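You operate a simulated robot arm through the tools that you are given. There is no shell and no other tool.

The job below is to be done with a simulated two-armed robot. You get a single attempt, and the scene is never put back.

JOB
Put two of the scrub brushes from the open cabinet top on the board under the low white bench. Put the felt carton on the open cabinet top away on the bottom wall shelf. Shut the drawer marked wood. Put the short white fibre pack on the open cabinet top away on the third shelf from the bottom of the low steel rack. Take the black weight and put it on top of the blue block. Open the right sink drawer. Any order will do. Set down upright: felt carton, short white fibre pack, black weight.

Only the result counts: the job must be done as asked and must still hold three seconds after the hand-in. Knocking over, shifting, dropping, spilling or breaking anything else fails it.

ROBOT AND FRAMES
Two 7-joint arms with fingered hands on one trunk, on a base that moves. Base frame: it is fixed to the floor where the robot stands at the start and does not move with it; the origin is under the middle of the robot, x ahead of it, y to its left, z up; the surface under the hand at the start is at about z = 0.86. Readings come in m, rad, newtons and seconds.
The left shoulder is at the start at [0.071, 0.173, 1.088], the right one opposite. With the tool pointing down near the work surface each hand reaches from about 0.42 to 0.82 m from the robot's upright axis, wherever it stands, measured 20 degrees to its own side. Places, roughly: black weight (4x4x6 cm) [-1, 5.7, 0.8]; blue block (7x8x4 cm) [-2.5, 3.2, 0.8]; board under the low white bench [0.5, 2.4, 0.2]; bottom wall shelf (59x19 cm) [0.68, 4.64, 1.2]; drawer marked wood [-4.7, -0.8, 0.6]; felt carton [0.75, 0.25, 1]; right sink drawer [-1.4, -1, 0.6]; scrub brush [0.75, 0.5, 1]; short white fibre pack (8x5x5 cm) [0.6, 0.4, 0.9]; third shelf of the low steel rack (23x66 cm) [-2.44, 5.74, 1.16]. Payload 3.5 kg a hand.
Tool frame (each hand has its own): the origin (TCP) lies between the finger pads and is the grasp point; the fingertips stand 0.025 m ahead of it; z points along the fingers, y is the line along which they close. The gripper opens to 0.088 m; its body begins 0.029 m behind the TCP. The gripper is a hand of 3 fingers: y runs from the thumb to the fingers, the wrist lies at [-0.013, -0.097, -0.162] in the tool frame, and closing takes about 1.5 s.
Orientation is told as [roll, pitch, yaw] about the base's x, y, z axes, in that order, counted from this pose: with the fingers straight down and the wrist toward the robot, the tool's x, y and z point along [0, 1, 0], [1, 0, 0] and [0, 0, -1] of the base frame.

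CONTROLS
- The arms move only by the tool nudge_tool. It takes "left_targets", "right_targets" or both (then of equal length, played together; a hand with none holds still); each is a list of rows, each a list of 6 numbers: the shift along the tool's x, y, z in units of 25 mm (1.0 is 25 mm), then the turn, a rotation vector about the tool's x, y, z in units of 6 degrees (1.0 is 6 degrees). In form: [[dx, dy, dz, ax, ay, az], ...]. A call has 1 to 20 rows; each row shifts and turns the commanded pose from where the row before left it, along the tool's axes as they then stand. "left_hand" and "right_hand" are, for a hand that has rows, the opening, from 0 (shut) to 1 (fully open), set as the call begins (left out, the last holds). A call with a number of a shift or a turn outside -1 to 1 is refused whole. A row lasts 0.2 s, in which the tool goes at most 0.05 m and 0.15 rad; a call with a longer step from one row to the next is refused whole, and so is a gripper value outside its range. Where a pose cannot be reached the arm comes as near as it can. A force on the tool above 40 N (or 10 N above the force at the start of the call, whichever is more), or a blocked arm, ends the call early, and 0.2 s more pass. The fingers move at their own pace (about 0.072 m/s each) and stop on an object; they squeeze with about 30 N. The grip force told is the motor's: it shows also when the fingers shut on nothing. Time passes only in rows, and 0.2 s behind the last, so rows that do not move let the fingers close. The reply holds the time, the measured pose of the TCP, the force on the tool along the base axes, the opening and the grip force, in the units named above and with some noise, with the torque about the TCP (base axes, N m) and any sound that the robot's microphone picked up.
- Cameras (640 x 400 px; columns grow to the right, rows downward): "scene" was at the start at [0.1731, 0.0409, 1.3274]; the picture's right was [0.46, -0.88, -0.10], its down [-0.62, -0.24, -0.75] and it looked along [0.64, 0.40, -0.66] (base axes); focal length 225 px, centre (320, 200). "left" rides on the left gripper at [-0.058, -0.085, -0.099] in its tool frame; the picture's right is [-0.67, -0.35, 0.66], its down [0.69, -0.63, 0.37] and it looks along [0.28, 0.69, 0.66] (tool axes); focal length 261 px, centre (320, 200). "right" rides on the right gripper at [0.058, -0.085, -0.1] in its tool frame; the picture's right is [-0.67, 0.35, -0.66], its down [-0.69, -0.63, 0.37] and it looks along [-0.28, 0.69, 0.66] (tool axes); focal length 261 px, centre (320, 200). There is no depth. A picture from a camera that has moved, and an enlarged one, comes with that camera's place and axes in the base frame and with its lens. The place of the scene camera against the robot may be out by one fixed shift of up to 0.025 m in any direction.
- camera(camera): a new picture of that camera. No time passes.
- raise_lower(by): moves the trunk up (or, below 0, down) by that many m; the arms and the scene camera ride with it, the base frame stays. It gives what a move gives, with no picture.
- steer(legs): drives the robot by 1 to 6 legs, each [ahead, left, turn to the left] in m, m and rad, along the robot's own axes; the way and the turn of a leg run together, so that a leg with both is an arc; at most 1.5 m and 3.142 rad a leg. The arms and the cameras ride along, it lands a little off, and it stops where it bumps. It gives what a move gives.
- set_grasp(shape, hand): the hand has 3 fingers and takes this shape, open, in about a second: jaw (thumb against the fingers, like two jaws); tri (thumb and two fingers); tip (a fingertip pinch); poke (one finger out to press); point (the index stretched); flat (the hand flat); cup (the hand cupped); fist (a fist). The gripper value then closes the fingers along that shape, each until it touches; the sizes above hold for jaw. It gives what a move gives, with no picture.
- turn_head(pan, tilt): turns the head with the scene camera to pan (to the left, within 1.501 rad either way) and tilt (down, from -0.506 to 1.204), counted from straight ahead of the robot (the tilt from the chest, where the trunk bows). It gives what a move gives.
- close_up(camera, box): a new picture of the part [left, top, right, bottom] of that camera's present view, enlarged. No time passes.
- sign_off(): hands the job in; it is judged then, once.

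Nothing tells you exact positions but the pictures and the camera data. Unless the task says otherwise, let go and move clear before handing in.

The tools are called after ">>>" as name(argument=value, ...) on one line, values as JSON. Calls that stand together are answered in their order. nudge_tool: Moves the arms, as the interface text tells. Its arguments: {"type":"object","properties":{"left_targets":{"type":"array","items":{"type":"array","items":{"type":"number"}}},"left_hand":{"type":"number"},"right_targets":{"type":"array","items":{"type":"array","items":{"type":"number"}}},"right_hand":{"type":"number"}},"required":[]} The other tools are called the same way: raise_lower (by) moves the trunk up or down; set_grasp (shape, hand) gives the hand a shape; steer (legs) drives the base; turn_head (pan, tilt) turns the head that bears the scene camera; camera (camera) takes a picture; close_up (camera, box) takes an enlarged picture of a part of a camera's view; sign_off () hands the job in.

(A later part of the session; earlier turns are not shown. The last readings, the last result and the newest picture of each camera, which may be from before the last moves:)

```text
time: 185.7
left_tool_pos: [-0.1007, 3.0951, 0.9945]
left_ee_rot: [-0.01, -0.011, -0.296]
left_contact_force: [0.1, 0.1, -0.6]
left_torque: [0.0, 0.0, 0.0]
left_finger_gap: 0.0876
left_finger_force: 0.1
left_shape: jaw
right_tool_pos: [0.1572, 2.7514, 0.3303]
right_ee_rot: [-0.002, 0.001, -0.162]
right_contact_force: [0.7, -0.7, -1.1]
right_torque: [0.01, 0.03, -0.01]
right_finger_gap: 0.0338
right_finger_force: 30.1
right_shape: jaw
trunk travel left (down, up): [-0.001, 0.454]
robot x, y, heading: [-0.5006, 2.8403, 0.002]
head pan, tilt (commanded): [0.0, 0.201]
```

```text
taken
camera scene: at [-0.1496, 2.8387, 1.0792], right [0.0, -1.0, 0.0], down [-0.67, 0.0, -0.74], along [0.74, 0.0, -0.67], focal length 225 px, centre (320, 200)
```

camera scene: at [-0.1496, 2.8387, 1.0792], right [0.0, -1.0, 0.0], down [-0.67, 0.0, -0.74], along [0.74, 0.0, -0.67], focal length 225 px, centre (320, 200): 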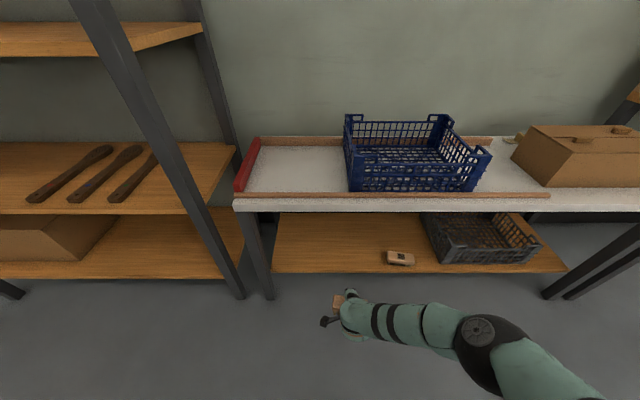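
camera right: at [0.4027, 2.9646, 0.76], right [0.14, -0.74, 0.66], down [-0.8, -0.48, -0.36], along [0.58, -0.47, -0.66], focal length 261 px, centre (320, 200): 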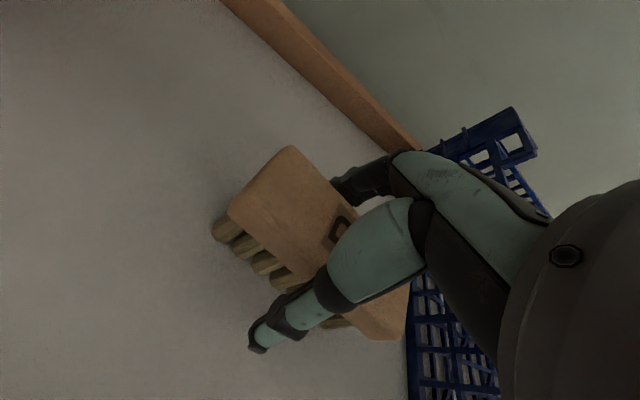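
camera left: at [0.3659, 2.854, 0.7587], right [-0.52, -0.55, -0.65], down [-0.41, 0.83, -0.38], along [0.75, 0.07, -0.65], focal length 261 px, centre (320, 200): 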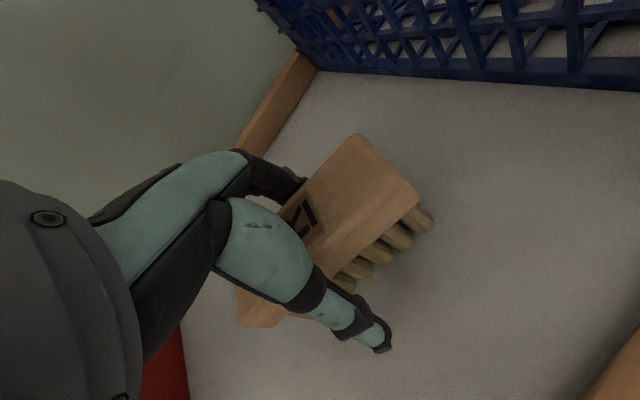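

I'll pull the hand in 5 cm and lower to z 0.285, then drive forward to put the brush over the board.

>>> nudge_tool(right_targets=[[-0.08, -0.49, 0, 0, 0, 0], [-0.08, -0.49, 0.2, 0, 0, 0], [-0.08, -0.49, 0.4, 0, 0, 0], [-0.08, -0.49, 0.5, 0, 0, 0], [0, 0, 0.6, 0, 0, 0], [0, 0, 0, 0, 0, 0]])

>>> steer(legs=[[0.2, 0.0, 0.0]])

>>> camera(camera="right")

>>> camera(camera="scene")

```text
time: 187.1
left_tool_pos: [-0.0999, 3.0946, 0.9949]
left_ee_rot: [-0.011, -0.012, -0.297]
left_contact_force: [-0.2, 0.3, 0.4]
left_torque: [-0.01, 0.01, -0.05]
left_finger_gap: 0.0876
left_finger_force: 0.0
left_shape: jaw
right_tool_pos: [0.1088, 2.7503, 0.2874]
right_ee_rot: [-0.002, 0.002, -0.161]
right_contact_force: [-0.5, 0.2, -1.0]
right_torque: [0.03, -0.01, -0.01]
right_finger_gap: 0.0335
right_finger_force: 29.2
right_shape: jaw
trunk travel left (down, up): [-0.001, 0.454]
robot x, y, heading: [-0.4979, 2.8411, 0.006]
head pan, tilt (commanded): [0.0, 0.201]
```

```text
time: 188.7
left_tool_pos: [0.0974, 3.0958, 0.9938]
left_ee_rot: [-0.011, -0.011, -0.296]
left_contact_force: [-0.9, 0.5, -0.3]
left_torque: [0.0, 0.04, 0.04]
left_finger_gap: 0.0876
left_finger_force: 0.0
left_shape: jaw
right_tool_pos: [0.3056, 2.7513, 0.2854]
right_ee_rot: [-0.001, 0.004, -0.162]
right_contact_force: [0.1, -0.4, -0.4]
right_torque: [0.01, 0.01, -0.04]
right_finger_gap: 0.0334
right_finger_force: 30.1
right_shape: jaw
trunk travel left (down, up): [-0.001, 0.454]
robot x, y, heading: [-0.3048, 2.8362, -0.002]
head pan, tilt (commanded): [0.0, 0.201]
```

```text
taken
camera right: at [0.2317, 2.8219, 0.3856], right [0.24, -0.72, 0.66], down [-0.73, -0.58, -0.36], along [0.64, -0.39, -0.66], focal length 261 px, centre (320, 200)
```

right: 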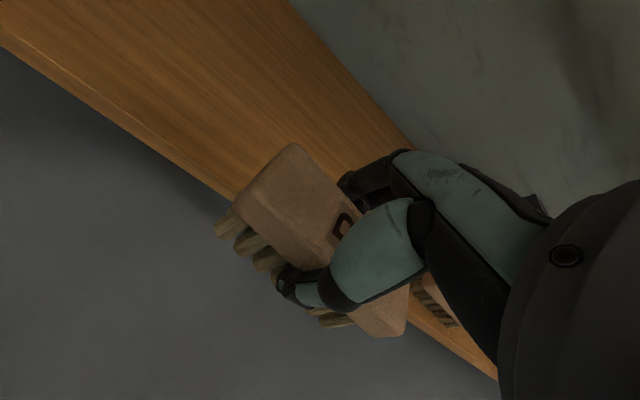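

```text
taken
camera scene: at [0.0486, 2.8395, 1.0787], right [0.0, -1.0, 0.0], down [-0.67, 0.0, -0.74], along [0.74, 0.0, -0.67], focal length 225 px, centre (320, 200)
```

scene: 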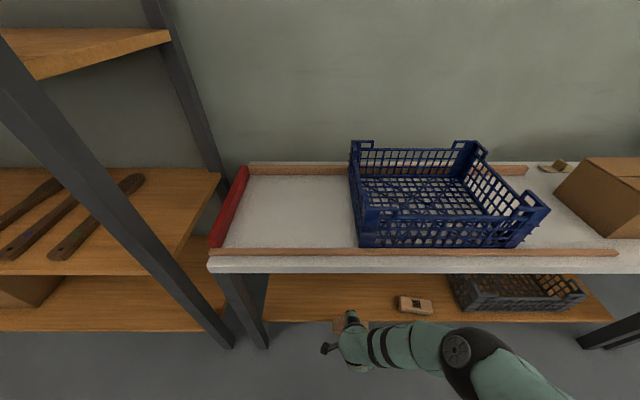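

I'll drive the last 0.096 m.

>>> steer(legs=[[0.096, 0.0, 0.0]])

>>> camera(camera="right")

```text
time: 189.8
left_tool_pos: [0.1955, 3.0947, 0.9943]
left_ee_rot: [-0.01, -0.013, -0.295]
left_contact_force: [0.2, 0.0, -0.4]
left_torque: [-0.02, 0.0, 0.01]
left_finger_gap: 0.0875
left_finger_force: 0.1
left_shape: jaw
right_tool_pos: [0.4045, 2.7505, 0.2868]
right_ee_rot: [0.001, 0.004, -0.16]
right_contact_force: [-0.4, -0.3, -1.5]
right_torque: [0.02, -0.01, 0.02]
right_finger_gap: 0.0334
right_finger_force: 30.5
right_shape: jaw
trunk travel left (down, up): [-0.001, 0.454]
robot x, y, heading: [-0.2084, 2.8355, 0.001]
head pan, tilt (commanded): [0.0, 0.201]
```

```text
taken
camera right: at [0.3294, 2.8213, 0.3855], right [0.24, -0.72, 0.66], down [-0.73, -0.58, -0.36], along [0.64, -0.39, -0.66], focal length 261 px, centre (320, 200)
```

right: 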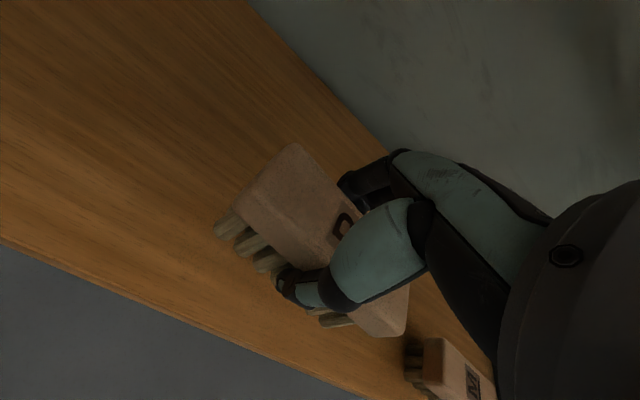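

The brush is over the board with M visible beside it. I'll lower it to just above contact.

>>> nudge_tool(right_targets=[[0, 0, 0.4, 0, 0, 0], [0, 0, 0.4, 0, 0, 0], [0, 0, 0.4, 0, 0, 0], [0, 0, 0.25, 0, 0, 0], [0, 0, 0, 0, 0, 0]])

```text
time: 191.0
left_tool_pos: [0.1945, 3.0964, 0.9938]
left_ee_rot: [-0.01, -0.014, -0.296]
left_contact_force: [-0.4, -0.2, -0.4]
left_torque: [0.04, 0.0, -0.01]
left_finger_gap: 0.0879
left_finger_force: 0.1
left_shape: jaw
right_tool_pos: [0.4027, 2.7501, 0.2506]
right_ee_rot: [-0.002, 0.002, -0.16]
right_contact_force: [-0.2, 0.0, -1.5]
right_torque: [-0.02, 0.01, -0.05]
right_finger_gap: 0.0336
right_finger_force: 29.7
right_shape: jaw
trunk travel left (down, up): [-0.001, 0.454]
robot x, y, heading: [-0.2054, 2.8423, -0.003]
head pan, tilt (commanded): [0.0, 0.201]
```

>>> nudge_tool(right_targets=[[0, 0, 0.15, 0, 0, 0], [0, 0, 0, 0, 0, 0]])

```text
time: 191.6
left_tool_pos: [0.1944, 3.0952, 0.9946]
left_ee_rot: [-0.01, -0.014, -0.297]
left_contact_force: [0.6, 0.6, 0.1]
left_torque: [0.02, 0.01, 0.0]
left_finger_gap: 0.0878
left_finger_force: 0.0
left_shape: jaw
right_tool_pos: [0.4037, 2.75, 0.2476]
right_ee_rot: [-0.002, -0.001, -0.16]
right_contact_force: [0.6, -0.4, -0.8]
right_torque: [0.03, -0.01, 0.0]
right_finger_gap: 0.0335
right_finger_force: 29.7
right_shape: jaw
trunk travel left (down, up): [-0.001, 0.454]
robot x, y, heading: [-0.2111, 2.8434, -0.001]
head pan, tilt (commanded): [0.0, 0.201]
```

>>> nudge_tool(right_targets=[[0, 0, 0.15, 0, 0, 0], [0, 0, 0, 0, 0, 0]])

```text
time: 192.2
left_tool_pos: [0.1941, 3.0958, 0.9935]
left_ee_rot: [-0.011, -0.011, -0.296]
left_contact_force: [-0.5, -0.1, 0.3]
left_torque: [0.0, -0.01, -0.02]
left_finger_gap: 0.0877
left_finger_force: 0.0
left_shape: jaw
right_tool_pos: [0.4027, 2.7497, 0.2432]
right_ee_rot: [-0.002, 0.001, -0.16]
right_contact_force: [0.4, 0.4, -1.2]
right_torque: [-0.02, -0.03, -0.01]
right_finger_gap: 0.0333
right_finger_force: 30.1
right_shape: jaw
trunk travel left (down, up): [-0.001, 0.454]
robot x, y, heading: [-0.2129, 2.8407, -0.002]
head pan, tilt (commanded): [0.0, 0.201]
```

>>> nudge_tool(right_targets=[[0, 0, 0.1, 0, 0, 0], [0, 0, 0, 0, 0, 0]])

```text
time: 192.8
left_tool_pos: [0.1948, 3.0948, 0.9933]
left_ee_rot: [-0.01, -0.011, -0.295]
left_contact_force: [0.6, -0.7, 0.0]
left_torque: [-0.01, -0.01, 0.01]
left_finger_gap: 0.0878
left_finger_force: 0.1
left_shape: jaw
right_tool_pos: [0.4029, 2.7489, 0.2419]
right_ee_rot: [-0.002, 0.003, -0.161]
right_contact_force: [0.4, 0.0, 1.0]
right_torque: [-0.01, -0.06, -0.02]
right_finger_gap: 0.0336
right_finger_force: 29.6
right_shape: jaw
trunk travel left (down, up): [-0.001, 0.454]
robot x, y, heading: [-0.2095, 2.841, -0.006]
head pan, tilt (commanded): [0.0, 0.201]
```

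Contact shows as a small upward force. I'll open the right hand.

>>> nudge_tool(right_targets=[[0, 0, 0, 0, 0, 0], [0, 0, 0, 0, 0, 0], [0, 0, 0, 0, 0, 0], [0, 0, 0, 0, 0, 0], [0, 0, 0, 0, 0, 0], [0, 0, 0, 0, 0, 0]], right_hand=0.9)

>>> nudge_tool(right_targets=[[0, 0, -0.5, 0, 0, 0], [0, 0, -0.5, 0, 0, 0], [0, 0, -0.5, 0, 0, 0], [0, 0, -0.5, 0, 0, 0], [0, 0, -0.5, 0, 0, 0], [0, 0, 0, 0, 0, 0]])

>>> camera(camera="right")

```text
time: 194.2
left_tool_pos: [0.1936, 3.0958, 0.9934]
left_ee_rot: [-0.011, -0.012, -0.298]
left_contact_force: [0.0, 0.1, 0.7]
left_torque: [0.03, 0.0, -0.01]
left_finger_gap: 0.0877
left_finger_force: 0.1
left_shape: jaw
right_tool_pos: [0.4035, 2.7499, 0.2417]
right_ee_rot: [-0.001, 0.002, -0.161]
right_contact_force: [0.0, 0.6, -0.1]
right_torque: [0.01, 0.0, -0.02]
right_finger_gap: 0.0792
right_finger_force: 0.1
right_shape: jaw
trunk travel left (down, up): [-0.001, 0.454]
robot x, y, heading: [-0.2105, 2.8407, -0.0]
head pan, tilt (commanded): [0.0, 0.201]
```

```text
time: 195.6
left_tool_pos: [0.1947, 3.0952, 0.9925]
left_ee_rot: [-0.011, -0.01, -0.295]
left_contact_force: [0.2, -0.1, 1.0]
left_torque: [-0.01, -0.01, 0.01]
left_finger_gap: 0.0876
left_finger_force: 0.0
left_shape: jaw
right_tool_pos: [0.3985, 2.7501, 0.3011]
right_ee_rot: [-0.003, 0.011, -0.161]
right_contact_force: [-0.7, 0.0, -0.2]
right_torque: [0.03, -0.03, -0.01]
right_finger_gap: 0.0791
right_finger_force: 0.1
right_shape: jaw
trunk travel left (down, up): [-0.001, 0.454]
robot x, y, heading: [-0.2084, 2.8404, 0.003]
head pan, tilt (commanded): [0.0, 0.201]
```

```text
taken
camera right: at [0.3248, 2.8211, 0.3992], right [0.24, -0.72, 0.65], down [-0.73, -0.58, -0.36], along [0.63, -0.39, -0.67], focal length 261 px, centre (320, 200)
```

right: 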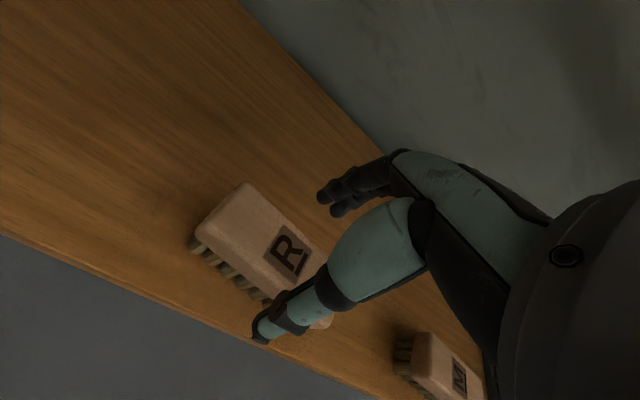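

Both brushes are on the board. I'll back away and then raise the right hand and the trunk.

>>> steer(legs=[[-0.3, 0.0, 0.0]])

>>> nudge_tool(right_targets=[[0, 0, -1, 0, 0, 0], [0, 0, -1, 0, 0, 0], [0, 0, -1, 0, 0, 0], [0, 0, -1, 0, 0, 0], [0, 0, -1, 0, 0, 0], [0, 0, -1, 0, 0, 0], [0, 0, -1, 0, 0, 0], [0, 0, -1, 0, 0, 0], [0, 0, -1, 0, 0, 0], [0, 0, -1, 0, 0, 0], [0, 0, -1, 0, 0, 0], [0, 0, -1, 0, 0, 0], [0, 0, -1, 0, 0, 0], [0, 0, -1, 0, 0, 0], [0, 0, -1, 0, 0, 0], [0, 0, -1, 0, 0, 0], [0, 0, 0, 0, 0, 0]])

>>> raise_lower(by=0.174)

>>> turn_head(pan=-0.2, tilt=0.6)

>>> camera(camera="scene")

```text
time: 197.7
left_tool_pos: [-0.1083, 3.096, 0.9943]
left_ee_rot: [-0.01, -0.014, -0.292]
left_contact_force: [0.0, -0.9, 1.3]
left_torque: [0.01, -0.04, 0.01]
left_finger_gap: 0.0876
left_finger_force: 0.1
left_shape: jaw
right_tool_pos: [0.1017, 2.7501, 0.3045]
right_ee_rot: [-0.001, 0.002, -0.158]
right_contact_force: [0.4, 0.1, 0.1]
right_torque: [0.0, 0.01, 0.01]
right_finger_gap: 0.079
right_finger_force: 0.0
right_shape: jaw
trunk travel left (down, up): [-0.001, 0.454]
robot x, y, heading: [-0.5079, 2.8382, 0.004]
head pan, tilt (commanded): [0.0, 0.201]
```

```text
time: 201.3
left_tool_pos: [-0.1067, 3.0963, 0.9937]
left_ee_rot: [-0.012, -0.012, -0.294]
left_contact_force: [-0.8, 0.2, 0.0]
left_torque: [-0.01, 0.01, 0.0]
left_finger_gap: 0.0876
left_finger_force: 0.0
left_shape: jaw
right_tool_pos: [0.1044, 2.7512, 0.7035]
right_ee_rot: [-0.003, 0.001, -0.159]
right_contact_force: [0.0, -0.7, -0.3]
right_torque: [0.02, 0.03, -0.02]
right_finger_gap: 0.079
right_finger_force: 0.0
right_shape: jaw
trunk travel left (down, up): [-0.001, 0.454]
robot x, y, heading: [-0.5107, 2.8384, 0.002]
head pan, tilt (commanded): [0.0, 0.201]
```

```text
time: 203.2
left_tool_pos: [-0.1076, 3.0956, 1.1676]
left_ee_rot: [-0.01, -0.012, -0.294]
left_contact_force: [0.2, -0.2, 0.7]
left_torque: [-0.02, 0.0, 0.02]
left_finger_gap: 0.0876
left_finger_force: 0.1
left_shape: jaw
right_tool_pos: [0.1038, 2.7515, 0.8778]
right_ee_rot: [-0.002, 0.002, -0.157]
right_contact_force: [-0.5, 0.3, -0.6]
right_torque: [0.0, 0.02, -0.01]
right_finger_gap: 0.0791
right_finger_force: 0.2
right_shape: jaw
trunk travel left (down, up): [-0.175, 0.28]
robot x, y, heading: [-0.5119, 2.8383, 0.002]
head pan, tilt (commanded): [0.0, 0.201]
```

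```text
time: 204.1
left_tool_pos: [-0.1076, 3.0963, 1.1688]
left_ee_rot: [-0.01, -0.011, -0.293]
left_contact_force: [0.2, -0.3, 0.4]
left_torque: [-0.01, 0.02, 0.01]
left_finger_gap: 0.0874
left_finger_force: 0.1
left_shape: jaw
right_tool_pos: [0.1025, 2.7523, 0.8776]
right_ee_rot: [-0.001, 0.0, -0.157]
right_contact_force: [0.1, 0.5, 0.4]
right_torque: [0.0, 0.02, 0.0]
right_finger_gap: 0.0791
right_finger_force: 0.1
right_shape: jaw
trunk travel left (down, up): [-0.175, 0.28]
robot x, y, heading: [-0.5116, 2.8413, 0.007]
head pan, tilt (commanded): [-0.201, 0.6]
```

```text
taken
camera scene: at [-0.3305, 2.8214, 1.3207], right [-0.19, -0.98, 0.04], down [-0.71, 0.11, -0.69], along [0.68, -0.16, -0.72], focal length 225 px, centre (320, 200)
```

scene: 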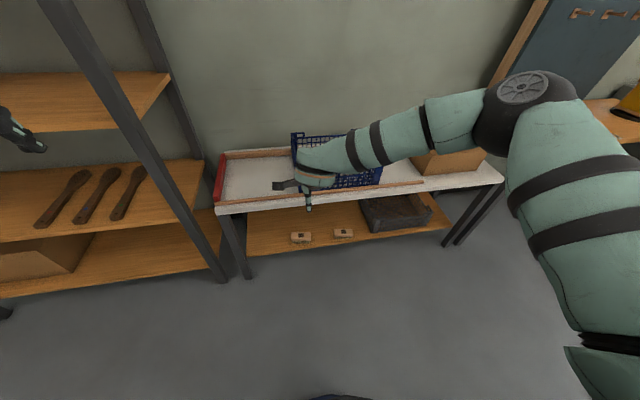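

Job one is done: both brushes sit on the board. I'll tuck the hands for travel and strafe back along the aisle to the cabinet.

>>> nudge_tool(left_targets=[[0, 0, 0, 0, 0, -0.4], [0, 0, 0, 0, 0, -0.4], [0, 0, 0, 0, 0, -0.4], [0, 0, 0, 0, 0, -0.4], [0, 0, 0, 0, 0, -0.4], [0, 0, 0, 0, 0, -0.4], [0, 0, 0, 0, 0, -0.37], [0, 0, 0, 0, 0, 0], [0, 0, 0, 0, 0, 0], [0, 0, 0, 0, 0, 0]], right_targets=[[-0.235, -0.64, -0.89, 0, 0, 0], [-0.235, -0.64, -0.89, 0, 0, 0], [-0.235, -0.64, -0.89, 0, 0, 0], [-0.235, -0.64, -0.89, 0, 0, 0], [-0.235, -0.64, -0.89, 0, 0, 0], [-0.235, -0.64, -0.89, 0, 0, 0], [-0.235, -0.64, -0.89, 0, 0, 0], [-0.235, -0.64, -0.89, 0, 0, 0], [-0.235, -0.64, -0.89, 0, 0, 0], [0, 0, 0, 0, 0, 0]], right_hand=1)

>>> turn_head(pan=-1.4, tilt=0.3)

>>> camera(camera="scene")

```text
time: 206.3
left_tool_pos: [-0.1082, 3.0952, 1.1691]
left_ee_rot: [-0.015, -0.009, -0.001]
left_contact_force: [0.7, -0.2, -0.3]
left_torque: [-0.03, -0.03, 0.02]
left_finger_gap: 0.0878
left_finger_force: 0.1
left_shape: jaw
right_tool_pos: [-0.0464, 2.7219, 1.0786]
right_ee_rot: [0.0, 0.001, -0.158]
right_contact_force: [0.3, -0.8, -0.4]
right_torque: [0.02, -0.02, 0.0]
right_finger_gap: 0.0876
right_finger_force: 0.1
right_shape: jaw
trunk travel left (down, up): [-0.175, 0.28]
robot x, y, heading: [-0.5082, 2.8413, 0.003]
head pan, tilt (commanded): [-0.201, 0.6]
```

```text
time: 207.7
left_tool_pos: [-0.1076, 3.0958, 1.1681]
left_ee_rot: [-0.014, -0.008, -0.005]
left_contact_force: [-0.6, 0.0, 0.0]
left_torque: [-0.02, -0.02, -0.02]
left_finger_gap: 0.0878
left_finger_force: 0.1
left_shape: jaw
right_tool_pos: [-0.0456, 2.7214, 1.0781]
right_ee_rot: [0.0, 0.001, -0.161]
right_contact_force: [0.2, 0.5, 0.5]
right_torque: [-0.02, -0.02, 0.01]
right_finger_gap: 0.0877
right_finger_force: 0.1
right_shape: jaw
trunk travel left (down, up): [-0.175, 0.28]
robot x, y, heading: [-0.5083, 2.8401, 0.007]
head pan, tilt (commanded): [-1.4, 0.3]
```

```text
taken
camera scene: at [-0.3937, 2.7467, 1.362], right [-0.96, -0.17, 0.2], down [-0.25, 0.29, -0.92], along [0.1, -0.94, -0.32], focal length 225 px, centre (320, 200)
```

scene: 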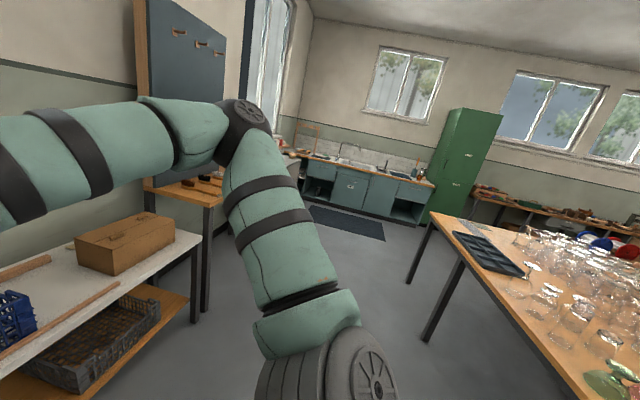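

The aisle is clear. I'll strafe right toward the cabinet in two legs.

>>> steer(legs=[[0.0, -1.3, 0.0], [0.0, -1.25, 0.0]])

>>> turn_head(pan=0.0, tilt=0.5)

>>> camera(camera="scene")

```text
time: 220.2
left_tool_pos: [-0.1276, 0.5374, 1.1676]
left_ee_rot: [-0.014, -0.009, 0.002]
left_contact_force: [0.0, 0.5, -0.2]
left_torque: [-0.01, 0.0, -0.02]
left_finger_gap: 0.0877
left_finger_force: 0.1
left_shape: jaw
right_tool_pos: [-0.0625, 0.1647, 1.0787]
right_ee_rot: [-0.002, 0.002, -0.154]
right_contact_force: [-0.1, -0.4, -0.2]
right_torque: [0.01, 0.01, 0.0]
right_finger_gap: 0.0876
right_finger_force: 0.1
right_shape: jaw
trunk travel left (down, up): [-0.175, 0.28]
robot x, y, heading: [-0.528, 0.2764, 0.01]
head pan, tilt (commanded): [-1.4, 0.3]
```

```text
time: 221.7
left_tool_pos: [-0.1273, 0.5377, 1.1677]
left_ee_rot: [-0.014, -0.008, 0.002]
left_contact_force: [0.0, 0.8, 0.0]
left_torque: [0.0, -0.02, 0.03]
left_finger_gap: 0.0881
left_finger_force: 0.0
left_shape: jaw
right_tool_pos: [-0.0634, 0.1638, 1.0796]
right_ee_rot: [-0.001, 0.001, -0.155]
right_contact_force: [0.5, 0.3, -0.3]
right_torque: [0.01, -0.03, 0.03]
right_finger_gap: 0.0877
right_finger_force: 0.1
right_shape: jaw
trunk travel left (down, up): [-0.175, 0.28]
robot x, y, heading: [-0.5246, 0.2808, 0.014]
head pan, tilt (commanded): [0.0, 0.499]
```

```text
taken
camera scene: at [-0.3422, 0.2795, 1.3286], right [0.01, -1.0, 0.0], down [-0.65, -0.01, -0.76], along [0.76, 0.01, -0.65], focal length 225 px, centre (320, 200)
```

scene: 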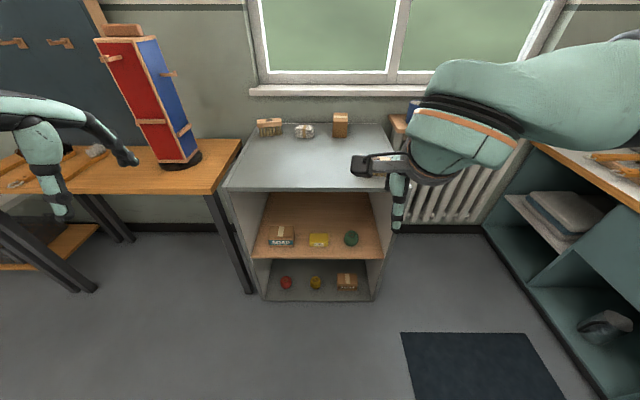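

The carton and pack stand at the back of the cabinet top. I'll drive forward 0.42 m and measure them with the hand cameras.

>>> steer(legs=[[0.42, 0.0, 0.0]])

>>> turn_head(pan=0.0, tilt=0.6)

>>> camera(camera="scene")

>>> camera(camera="right")

>>> camera(camera="left")

```text
time: 224.3
left_tool_pos: [0.2896, 0.5433, 1.1687]
left_ee_rot: [-0.014, -0.01, 0.007]
left_contact_force: [-0.3, -0.8, -0.8]
left_torque: [-0.01, 0.04, 0.01]
left_finger_gap: 0.0878
left_finger_force: 0.1
left_shape: jaw
right_tool_pos: [0.3561, 0.1686, 1.0798]
right_ee_rot: [-0.003, 0.002, -0.148]
right_contact_force: [-0.3, 0.3, -0.3]
right_torque: [0.0, 0.0, 0.0]
right_finger_gap: 0.0873
right_finger_force: 0.0
right_shape: jaw
trunk travel left (down, up): [-0.175, 0.28]
robot x, y, heading: [-0.1096, 0.2847, 0.012]
head pan, tilt (commanded): [0.0, 0.499]
```

```text
time: 224.9
left_tool_pos: [0.2917, 0.5445, 1.1683]
left_ee_rot: [-0.013, -0.009, 0.006]
left_contact_force: [-1.2, -0.4, -0.6]
left_torque: [-0.01, 0.0, -0.01]
left_finger_gap: 0.0877
left_finger_force: 0.1
left_shape: jaw
right_tool_pos: [0.3559, 0.17, 1.0786]
right_ee_rot: [-0.002, 0.002, -0.148]
right_contact_force: [-0.3, 0.6, 0.7]
right_torque: [-0.02, 0.04, 0.0]
right_finger_gap: 0.0876
right_finger_force: 0.0
right_shape: jaw
trunk travel left (down, up): [-0.175, 0.28]
robot x, y, heading: [-0.1096, 0.2855, 0.016]
head pan, tilt (commanded): [0.0, 0.6]
```

```text
taken
camera scene: at [0.0727, 0.2847, 1.3202], right [0.01, -1.0, 0.0], down [-0.72, -0.01, -0.69], along [0.69, 0.01, -0.72], focal length 225 px, centre (320, 200)
```

scene: 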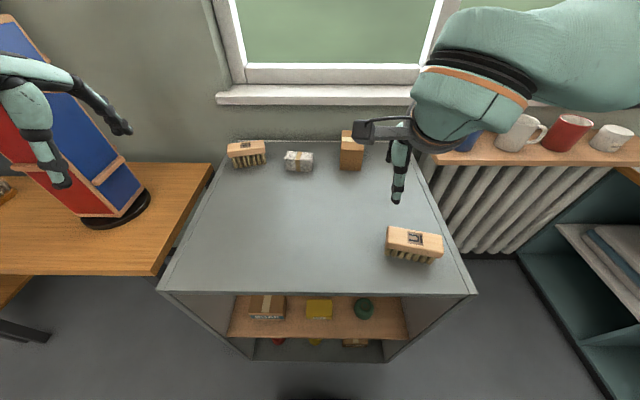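

```text
taken
camera right: at [0.2817, 0.2408, 1.1776], right [0.25, -0.71, 0.66], down [-0.73, -0.58, -0.36], along [0.64, -0.39, -0.66], focal length 261 px, centre (320, 200)
```

right: 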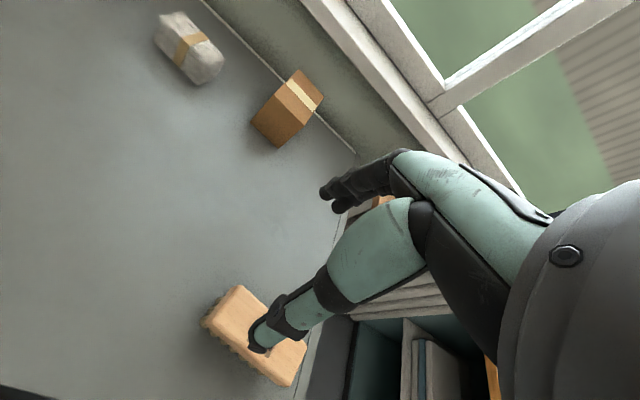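

```text
taken
camera left: at [0.2063, 0.4874, 1.2665], right [-0.34, -0.68, -0.65], down [-0.63, 0.68, -0.38], along [0.7, 0.28, -0.66], focal length 261 px, centre (320, 200)
```

left: 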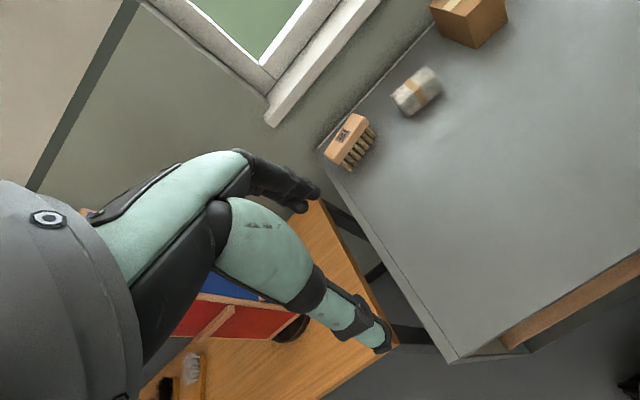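

>>> close_up(camera="right", box=[140, 0, 360, 160])

>>> close_up(camera="scene", box=[210, 110, 390, 200])

>>> close_up(camera="left", box=[300, 0, 540, 180])

```text
2.50 times, centred on (250, 80) of right
camera zoom: at [0.2817, 0.2408, 1.1776], right [0.25, -0.71, 0.66], down [-0.73, -0.58, -0.36], along [0.64, -0.39, -0.66], focal length 652 px, centre (495, 500)
```

zoom: 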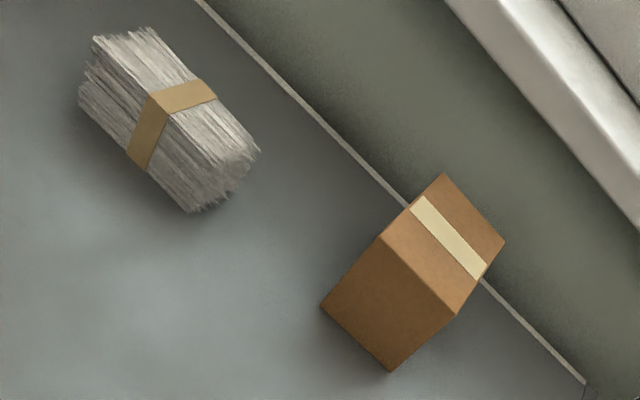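

```text
3.56 times, centred on (300, 155) of scene
camera zoom: at [0.0727, 0.2847, 1.3202], right [0.01, -1.0, 0.0], down [-0.72, -0.01, -0.69], along [0.69, 0.01, -0.72], focal length 800 px, centre (391, 360)
```

zoom: 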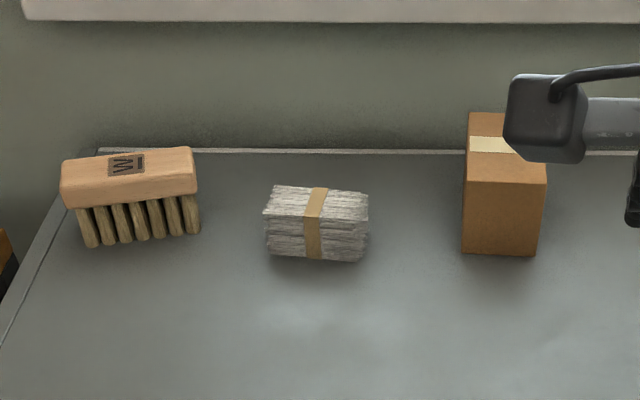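

```text
2.22 times, centred on (420, 90) of left
camera zoom: at [0.2063, 0.4874, 1.2665], right [-0.34, -0.68, -0.65], down [-0.63, 0.68, -0.38], along [0.7, 0.28, -0.66], focal length 579 px, centre (98, 444)
```

zoom: 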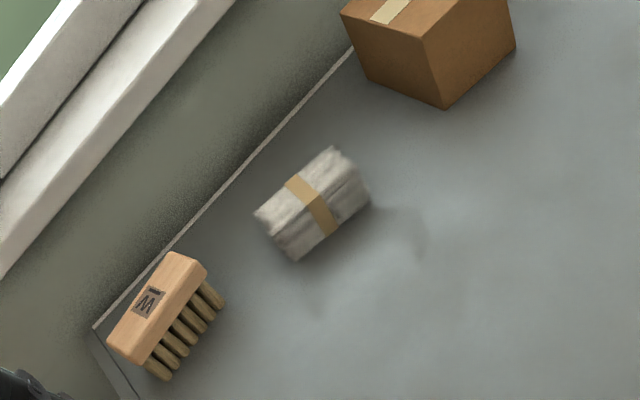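

The carton is about 6 cm wide (y 0.163–0.227), 11 cm deep (x 0.623–0.731) and 7.5 cm tall; the pack is at about [0.635, 0.355] with its long side along y. I'll take the pack first with the left hand, shifting the robot right and a bit forward.

>>> steer(legs=[[0.0, -0.165, 0.0], [0.075, 0.0, 0.0]])

>>> nudge_tool(left_targets=[[-0.05, 0.9, 0.3, 0.05, 0, 0], [-0.05, 0.9, 0.3, 0.05, 0, 0], [-0.05, 0.9, 0.3, 0, 0, 0], [-0.05, 0.9, 0.3, 0, 0, 0], [-0.05, 0.9, 0.3, 0, 0, 0], [-0.05, 0.9, 0.3, 0, 0, 0], [-0.05, 0.9, 0.3, 0, 0, 0], [-0.05, 0.9, 0.3, 0, 0, 0], [0, 0, 0, 0, 0, 0]])

>>> camera(camera="left")

>>> camera(camera="scene")

```text
time: 227.0
left_tool_pos: [0.3674, 0.3768, 1.1682]
left_ee_rot: [-0.014, -0.01, 0.004]
left_contact_force: [-0.3, -0.2, -0.2]
left_torque: [0.04, -0.02, 0.03]
left_finger_gap: 0.0878
left_finger_force: 0.0
left_shape: jaw
right_tool_pos: [0.4309, 0.0034, 1.0795]
right_ee_rot: [-0.002, 0.0, -0.152]
right_contact_force: [0.2, 0.2, -1.0]
right_torque: [0.04, 0.02, -0.01]
right_finger_gap: 0.088
right_finger_force: 0.0
right_shape: jaw
trunk travel left (down, up): [-0.175, 0.28]
robot x, y, heading: [-0.0341, 0.1198, 0.007]
head pan, tilt (commanded): [0.0, 0.6]
```

```text
time: 229.0
left_tool_pos: [0.5477, 0.3682, 1.1097]
left_ee_rot: [-0.014, 0.0, 0.002]
left_contact_force: [-0.7, -0.2, 0.0]
left_torque: [0.03, 0.03, -0.02]
left_finger_gap: 0.0875
left_finger_force: 0.1
left_shape: jaw
right_tool_pos: [0.4314, 0.0041, 1.0804]
right_ee_rot: [-0.003, 0.001, -0.152]
right_contact_force: [-0.1, -1.2, 0.1]
right_torque: [0.01, 0.01, -0.02]
right_finger_gap: 0.0876
right_finger_force: 0.1
right_shape: jaw
trunk travel left (down, up): [-0.175, 0.28]
robot x, y, heading: [-0.0328, 0.1149, 0.008]
head pan, tilt (commanded): [0.0, 0.6]
```

```text
taken
camera left: at [0.4635, 0.3121, 1.2092], right [-0.35, -0.68, -0.65], down [-0.63, 0.68, -0.38], along [0.69, 0.28, -0.66], focal length 261 px, centre (320, 200)
```

left: 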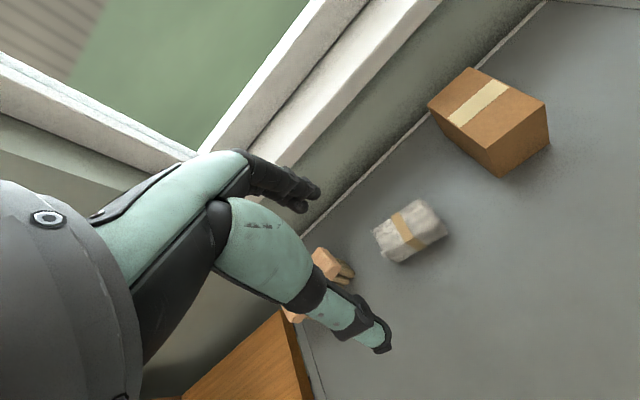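

```text
taken
camera scene: at [0.1482, 0.1192, 1.3204], right [0.01, -1.0, 0.0], down [-0.72, -0.01, -0.69], along [0.69, 0.01, -0.72], focal length 225 px, centre (320, 200)
```

scene: 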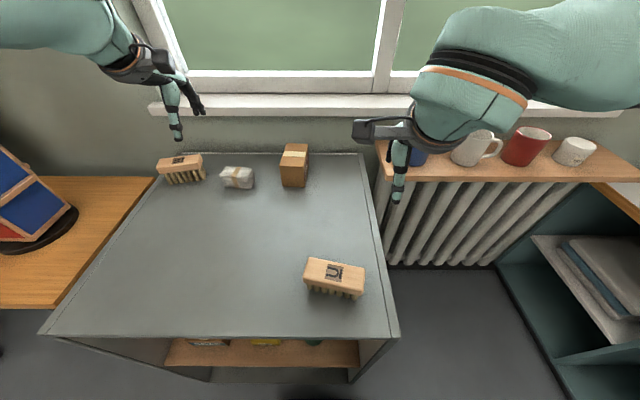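

>>> close_up(camera="left", box=[340, 40, 580, 290])

```text
1.60 times, centred on (460, 165) of left
camera zoom: at [0.4635, 0.3121, 1.2092], right [-0.35, -0.68, -0.65], down [-0.63, 0.68, -0.38], along [0.69, 0.28, -0.66], focal length 417 px, centre (96, 256)
```

zoom: 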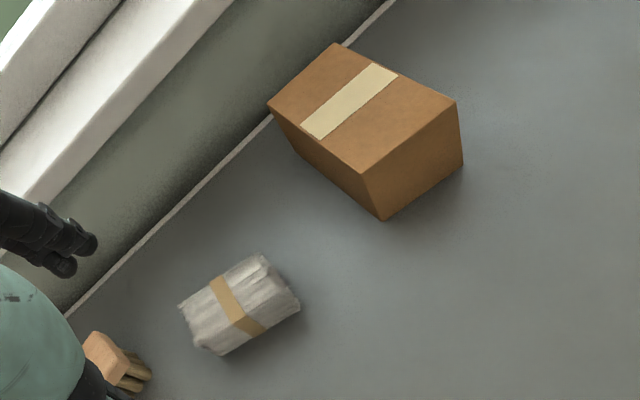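

The pack's centre is near [0.632, 0.355], turned about -10 degrees. I'll bring the left hand above it.

>>> nudge_tool(left_targets=[[-0.1, 0.67, 0.9, 0, 0, 0], [-0.1, 0.67, 0.9, 0, 0, 0], [-0.1, 0.67, 0.9, 0, 0, 0], [-0.1, 0.67, 0.9, 0, 0, 0], [-0.1, 0.67, 0.9, 0, 0, 0], [0, 0, 0, 0, 0, 0.85], [0, 0, 0, 0, 0, 0.85], [0, 0, 0, 0, 0, 0]])

>>> camera(camera="left")

>>> camera(camera="scene")

```text
time: 230.8
left_tool_pos: [0.5814, 0.3677, 1.0473]
left_ee_rot: [-0.014, -0.001, -0.178]
left_contact_force: [0.3, -0.4, -0.2]
left_torque: [-0.03, 0.01, 0.01]
left_finger_gap: 0.0879
left_finger_force: 0.1
left_shape: jaw
left hand out of reach, approached as far as the arm can: row 2, 3, 4, 5
right_tool_pos: [0.4325, 0.0042, 1.08]
right_ee_rot: [-0.001, 0.001, -0.154]
right_contact_force: [-0.5, -0.7, 0.1]
right_torque: [0.01, 0.0, -0.02]
right_finger_gap: 0.0877
right_finger_force: 0.1
right_shape: jaw
trunk travel left (down, up): [-0.175, 0.28]
robot x, y, heading: [-0.0322, 0.1197, 0.009]
head pan, tilt (commanded): [0.0, 0.6]
```

```text
taken
camera left: at [0.4884, 0.3284, 1.147], right [-0.46, -0.61, -0.65], down [-0.5, 0.78, -0.38], along [0.73, 0.15, -0.66], focal length 261 px, centre (320, 200)
```

left: 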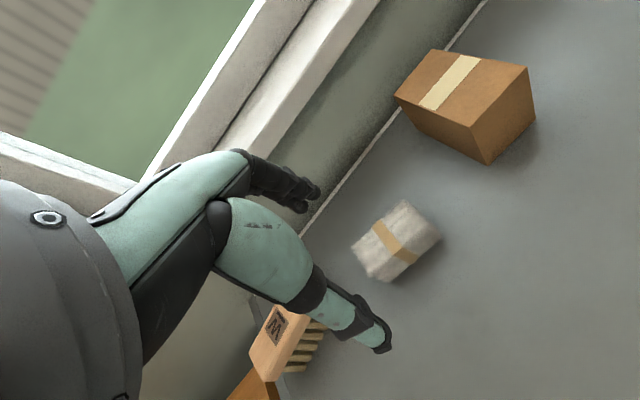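

```text
taken
camera scene: at [0.1491, 0.1193, 1.3202], right [0.01, -1.0, 0.0], down [-0.72, -0.01, -0.69], along [0.69, 0.01, -0.72], focal length 225 px, centre (320, 200)
```

scene: 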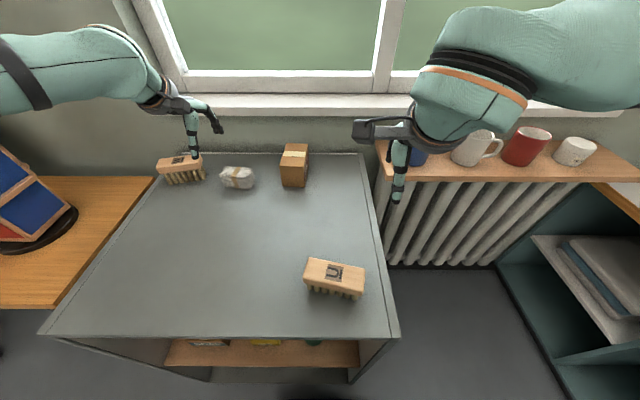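

The left arm again stalls around 0.61 m ahead. Let me look at its posture to understand what limits it.

>>> turn_head(pan=0.9, tilt=0.2)

>>> camera(camera="scene")

```text
time: 232.0
left_tool_pos: [0.5812, 0.3683, 1.0481]
left_ee_rot: [-0.013, -0.004, -0.177]
left_contact_force: [-0.2, 0.9, 0.4]
left_torque: [0.01, 0.04, 0.01]
left_finger_gap: 0.0877
left_finger_force: 0.0
left_shape: jaw
right_tool_pos: [0.4329, 0.0037, 1.0784]
right_ee_rot: [-0.001, 0.002, -0.154]
right_contact_force: [0.2, 0.6, -0.2]
right_torque: [0.02, 0.02, -0.04]
right_finger_gap: 0.0875
right_finger_force: 0.0
right_shape: jaw
trunk travel left (down, up): [-0.175, 0.28]
robot x, y, heading: [-0.03, 0.1149, 0.005]
head pan, tilt (commanded): [0.901, 0.201]
```

```text
taken
camera scene: at [0.1261, 0.1921, 1.3624], right [0.77, -0.62, -0.16], down [-0.32, -0.16, -0.93], along [0.55, 0.77, -0.32], focal length 225 px, centre (320, 200)
```

scene: 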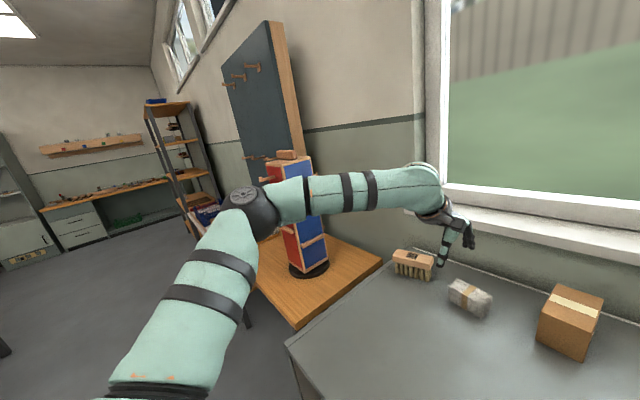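

I'll test whether turning the hand further inward frees the reach.

>>> nudge_tool(left_targets=[[0, 0, 0, 0, 0, 1], [0, 0, 0, 0, 0, 1], [0, 0.5, 0.5, 0, 0, 0], [0, 0.5, 0.5, 0, 0, 0], [0, 0.5, 0.5, 0, 0, 0], [0, 0.5, 0.5, 0, 0, 0], [0, 0, 0, 0, 0, 0]])

```text
time: 233.6
left_tool_pos: [0.587, 0.3684, 1.0013]
left_ee_rot: [-0.012, -0.007, -0.387]
left_contact_force: [-0.1, 0.2, -0.2]
left_torque: [-0.01, -0.01, -0.01]
left_finger_gap: 0.0877
left_finger_force: 0.0
left_shape: jaw
left hand out of reach, approached as far as the arm can: row 3, 4, 5, 6
right_tool_pos: [0.4322, 0.0029, 1.0802]
right_ee_rot: [-0.001, 0.001, -0.154]
right_contact_force: [-0.2, -0.5, -0.5]
right_torque: [-0.02, -0.01, 0.01]
right_finger_gap: 0.0875
right_finger_force: 0.0
right_shape: jaw
trunk travel left (down, up): [-0.175, 0.28]
robot x, y, heading: [-0.0312, 0.1137, 0.01]
head pan, tilt (commanded): [0.901, 0.201]
```

It can go down but not forward at this height. I'll try going lower first, then forward, still clear of everything on the table.

>>> nudge_tool(left_targets=[[0, -0.3, 0.6, 0, 0, 0], [0, 0, 0.6, 0, 0, 0], [0, 0, 0.6, 0, 0, 0], [0, 0.4, 0.2, 0, 0, 0], [0, 0.4, 0, 0, 0, 0], [0, 0.4, 0, 0, 0, 0], [0, 0, 0, 0, 0, 0]])

>>> camera(camera="scene")

```text
time: 235.2
left_tool_pos: [0.5782, 0.3711, 0.954]
left_ee_rot: [-0.014, -0.007, -0.387]
left_contact_force: [0.5, 0.1, -0.5]
left_torque: [0.04, -0.02, -0.04]
left_finger_gap: 0.0876
left_finger_force: 0.0
left_shape: jaw
left hand out of reach, approached as far as the arm can: row 4, 5, 6
right_tool_pos: [0.4332, 0.0036, 1.0802]
right_ee_rot: [-0.002, 0.002, -0.153]
right_contact_force: [1.1, 0.1, 0.0]
right_torque: [0.03, 0.0, 0.0]
right_finger_gap: 0.0873
right_finger_force: 0.2
right_shape: jaw
trunk travel left (down, up): [-0.175, 0.28]
robot x, y, heading: [-0.0327, 0.1162, 0.011]
head pan, tilt (commanded): [0.901, 0.201]
```

```text
taken
camera scene: at [0.126, 0.1921, 1.3625], right [0.77, -0.61, -0.16], down [-0.32, -0.16, -0.93], along [0.55, 0.77, -0.32], focal length 225 px, centre (320, 200)
```

scene: 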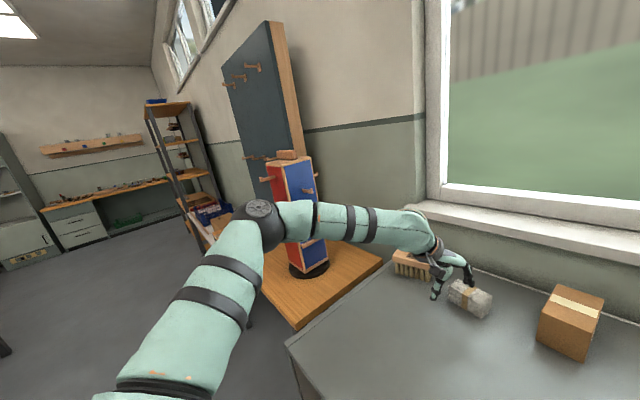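

The limit is in how far forward the shoulder lets the wrist go, so lowering (and thus bowing) the trunk should give the missing reach. I'll raise the left hand first, then lower the trunk 0.1 m and creep forward 2 cm.

>>> nudge_tool(left_targets=[[0, -0.3, -0.9, 0, 0, 0], [0, 0, -0.9, 0, 0, 0], [0, 0, -0.9, 0, 0, 0], [0, 0, -0.9, 0, 0, 0], [0, 0, -0.9, 0, 0, 0], [0, 0, 0, 0, 0, -1], [0, 0, 0, 0, 0, -1], [0, 0, 0, 0, 0, 0]], right_targets=[[0, 0, -0.4, 0, 0, 0], [0, 0, -0.4, 0, 0, 0], [0, 0, -0.4, 0, 0, 0], [0, 0, -0.4, 0, 0, 0], [0, 0, 0, 0, 0, 0], [0, 0, 0, 0, 0, 0], [0, 0, 0, 0, 0, 0], [0, 0, 0, 0, 0, 0]])

>>> raise_lower(by=-0.1)

>>> steer(legs=[[0.02, 0.0, 0.0]])

>>> turn_head(pan=0.3, tilt=0.4)

>>> camera(camera="scene")

```text
time: 237.0
left_tool_pos: [0.5707, 0.3747, 1.0677]
left_ee_rot: [-0.014, -0.002, -0.177]
left_contact_force: [0.2, -0.4, -0.2]
left_torque: [-0.02, 0.01, -0.01]
left_finger_gap: 0.0875
left_finger_force: 0.1
left_shape: jaw
right_tool_pos: [0.4313, 0.0033, 1.118]
right_ee_rot: [-0.003, 0.002, -0.153]
right_contact_force: [0.2, 1.4, -0.1]
right_torque: [0.02, 0.0, 0.0]
right_finger_gap: 0.0877
right_finger_force: 0.0
right_shape: jaw
trunk travel left (down, up): [-0.175, 0.28]
robot x, y, heading: [-0.0324, 0.1208, 0.01]
head pan, tilt (commanded): [0.901, 0.201]
```

```text
time: 238.4
left_tool_pos: [0.5706, 0.3753, 0.9682]
left_ee_rot: [-0.016, -0.004, -0.177]
left_contact_force: [0.0, 0.3, 0.2]
left_torque: [0.01, 0.03, -0.02]
left_finger_gap: 0.0878
left_finger_force: 0.0
left_shape: jaw
right_tool_pos: [0.4305, 0.0044, 1.0195]
right_ee_rot: [-0.002, 0.002, -0.153]
right_contact_force: [-1.2, -0.2, 0.3]
right_torque: [0.03, -0.02, 0.03]
right_finger_gap: 0.0874
right_finger_force: 0.0
right_shape: jaw
trunk travel left (down, up): [-0.075, 0.38]
robot x, y, heading: [-0.0332, 0.1168, 0.01]
head pan, tilt (commanded): [0.901, 0.201]
```

```text
time: 239.2
left_tool_pos: [0.5901, 0.3746, 0.9676]
left_ee_rot: [-0.013, -0.003, -0.175]
left_contact_force: [0.3, -0.1, 0.1]
left_torque: [0.01, -0.01, 0.04]
left_finger_gap: 0.0877
left_finger_force: 0.1
left_shape: jaw
right_tool_pos: [0.4509, 0.0035, 1.0202]
right_ee_rot: [-0.003, 0.001, -0.154]
right_contact_force: [-0.1, 0.7, 0.3]
right_torque: [0.01, 0.0, -0.01]
right_finger_gap: 0.0878
right_finger_force: 0.0
right_shape: jaw
trunk travel left (down, up): [-0.075, 0.38]
robot x, y, heading: [-0.0111, 0.1221, 0.01]
head pan, tilt (commanded): [0.901, 0.201]
```

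```text
time: 240.2
left_tool_pos: [0.5907, 0.3749, 0.9667]
left_ee_rot: [-0.013, -0.002, -0.177]
left_contact_force: [0.1, 0.0, 0.7]
left_torque: [0.01, 0.03, 0.0]
left_finger_gap: 0.0879
left_finger_force: 0.1
left_shape: jaw
right_tool_pos: [0.4526, 0.0036, 1.0191]
right_ee_rot: [-0.002, 0.002, -0.155]
right_contact_force: [-0.1, -0.4, -0.2]
right_torque: [0.01, -0.03, 0.01]
right_finger_gap: 0.0878
right_finger_force: 0.1
right_shape: jaw
trunk travel left (down, up): [-0.075, 0.38]
robot x, y, heading: [-0.0123, 0.1186, 0.009]
head pan, tilt (commanded): [0.3, 0.4]
```

```text
taken
camera scene: at [0.2565, 0.1476, 1.1922], right [0.28, -0.95, -0.11], down [-0.68, -0.12, -0.72], along [0.67, 0.28, -0.69], focal length 225 px, centre (320, 200)
```

scene: 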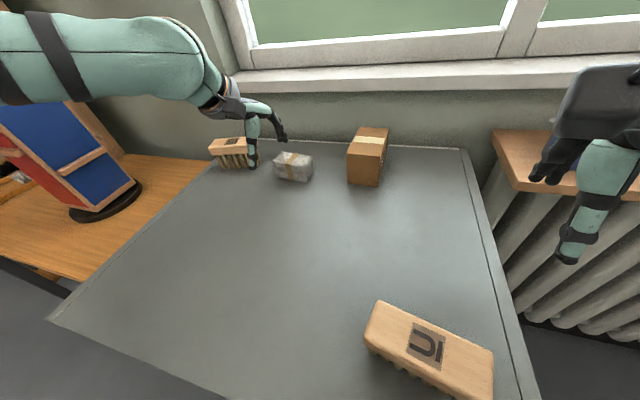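

Now I'll move the left hand forward over the pack.

>>> nudge_tool(left_targets=[[-0.167, 0.584, 0, 0, 0, 0], [-0.167, 0.584, 0, 0, 0, 0], [-0.167, 0.584, 0, 0, 0, 0], [0, 0, 0, 0, 0, 0]])

>>> camera(camera="left")

```text
time: 241.2
left_tool_pos: [0.6315, 0.3549, 0.9675]
left_ee_rot: [-0.014, -0.002, -0.176]
left_contact_force: [-0.3, 0.8, -1.6]
left_torque: [0.01, -0.03, 0.02]
left_finger_gap: 0.0877
left_finger_force: 0.0
left_shape: jaw
right_tool_pos: [0.4528, 0.0038, 1.0191]
right_ee_rot: [-0.002, 0.002, -0.153]
right_contact_force: [0.1, 0.1, 0.4]
right_torque: [0.02, 0.03, 0.0]
right_finger_gap: 0.0875
right_finger_force: 0.0
right_shape: jaw
trunk travel left (down, up): [-0.075, 0.38]
robot x, y, heading: [-0.0128, 0.1188, 0.01]
head pan, tilt (commanded): [0.3, 0.4]
```

```text
taken
camera left: at [0.5387, 0.3149, 1.066], right [-0.46, -0.61, -0.65], down [-0.5, 0.78, -0.38], along [0.73, 0.15, -0.66], focal length 261 px, centre (320, 200)
```

left: 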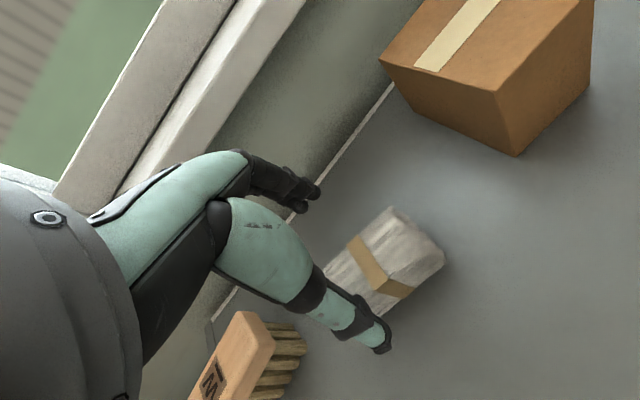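

The left hand is centred over the pack. I'll descend to z 0.893.

>>> nudge_tool(left_targets=[[0, 0, 0.75, 0, 0, 0], [0, 0, 0.75, 0, 0, 0], [0, 0, 0.75, 0, 0, 0], [0, 0, 0.7, 0, 0, 0], [0, 0, 0, 0, 0, 0]])

>>> camera(camera="left")

```text
time: 242.3
left_tool_pos: [0.6312, 0.3537, 0.8931]
left_ee_rot: [-0.013, -0.001, -0.176]
left_contact_force: [0.9, 0.1, 0.3]
left_torque: [-0.01, -0.02, -0.01]
left_finger_gap: 0.0876
left_finger_force: 0.1
left_shape: jaw
right_tool_pos: [0.4518, 0.0031, 1.0192]
right_ee_rot: [-0.002, 0.001, -0.153]
right_contact_force: [-0.5, -0.4, -0.7]
right_torque: [0.02, 0.03, 0.04]
right_finger_gap: 0.0877
right_finger_force: 0.0
right_shape: jaw
trunk travel left (down, up): [-0.075, 0.38]
robot x, y, heading: [-0.0105, 0.1239, 0.012]
head pan, tilt (commanded): [0.3, 0.4]
```

```text
taken
camera left: at [0.5382, 0.3138, 0.9921], right [-0.46, -0.61, -0.65], down [-0.5, 0.78, -0.38], along [0.73, 0.15, -0.66], focal length 261 px, centre (320, 200)
```

left: 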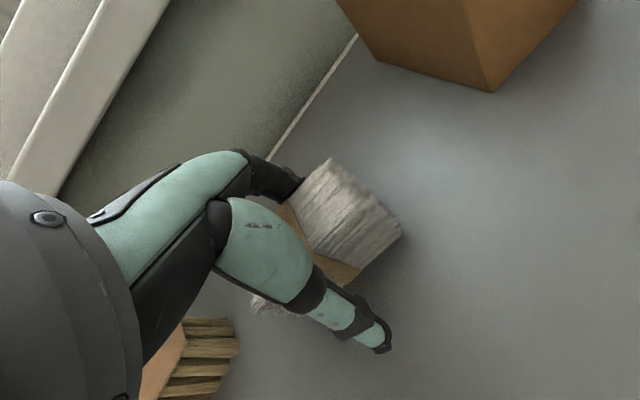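

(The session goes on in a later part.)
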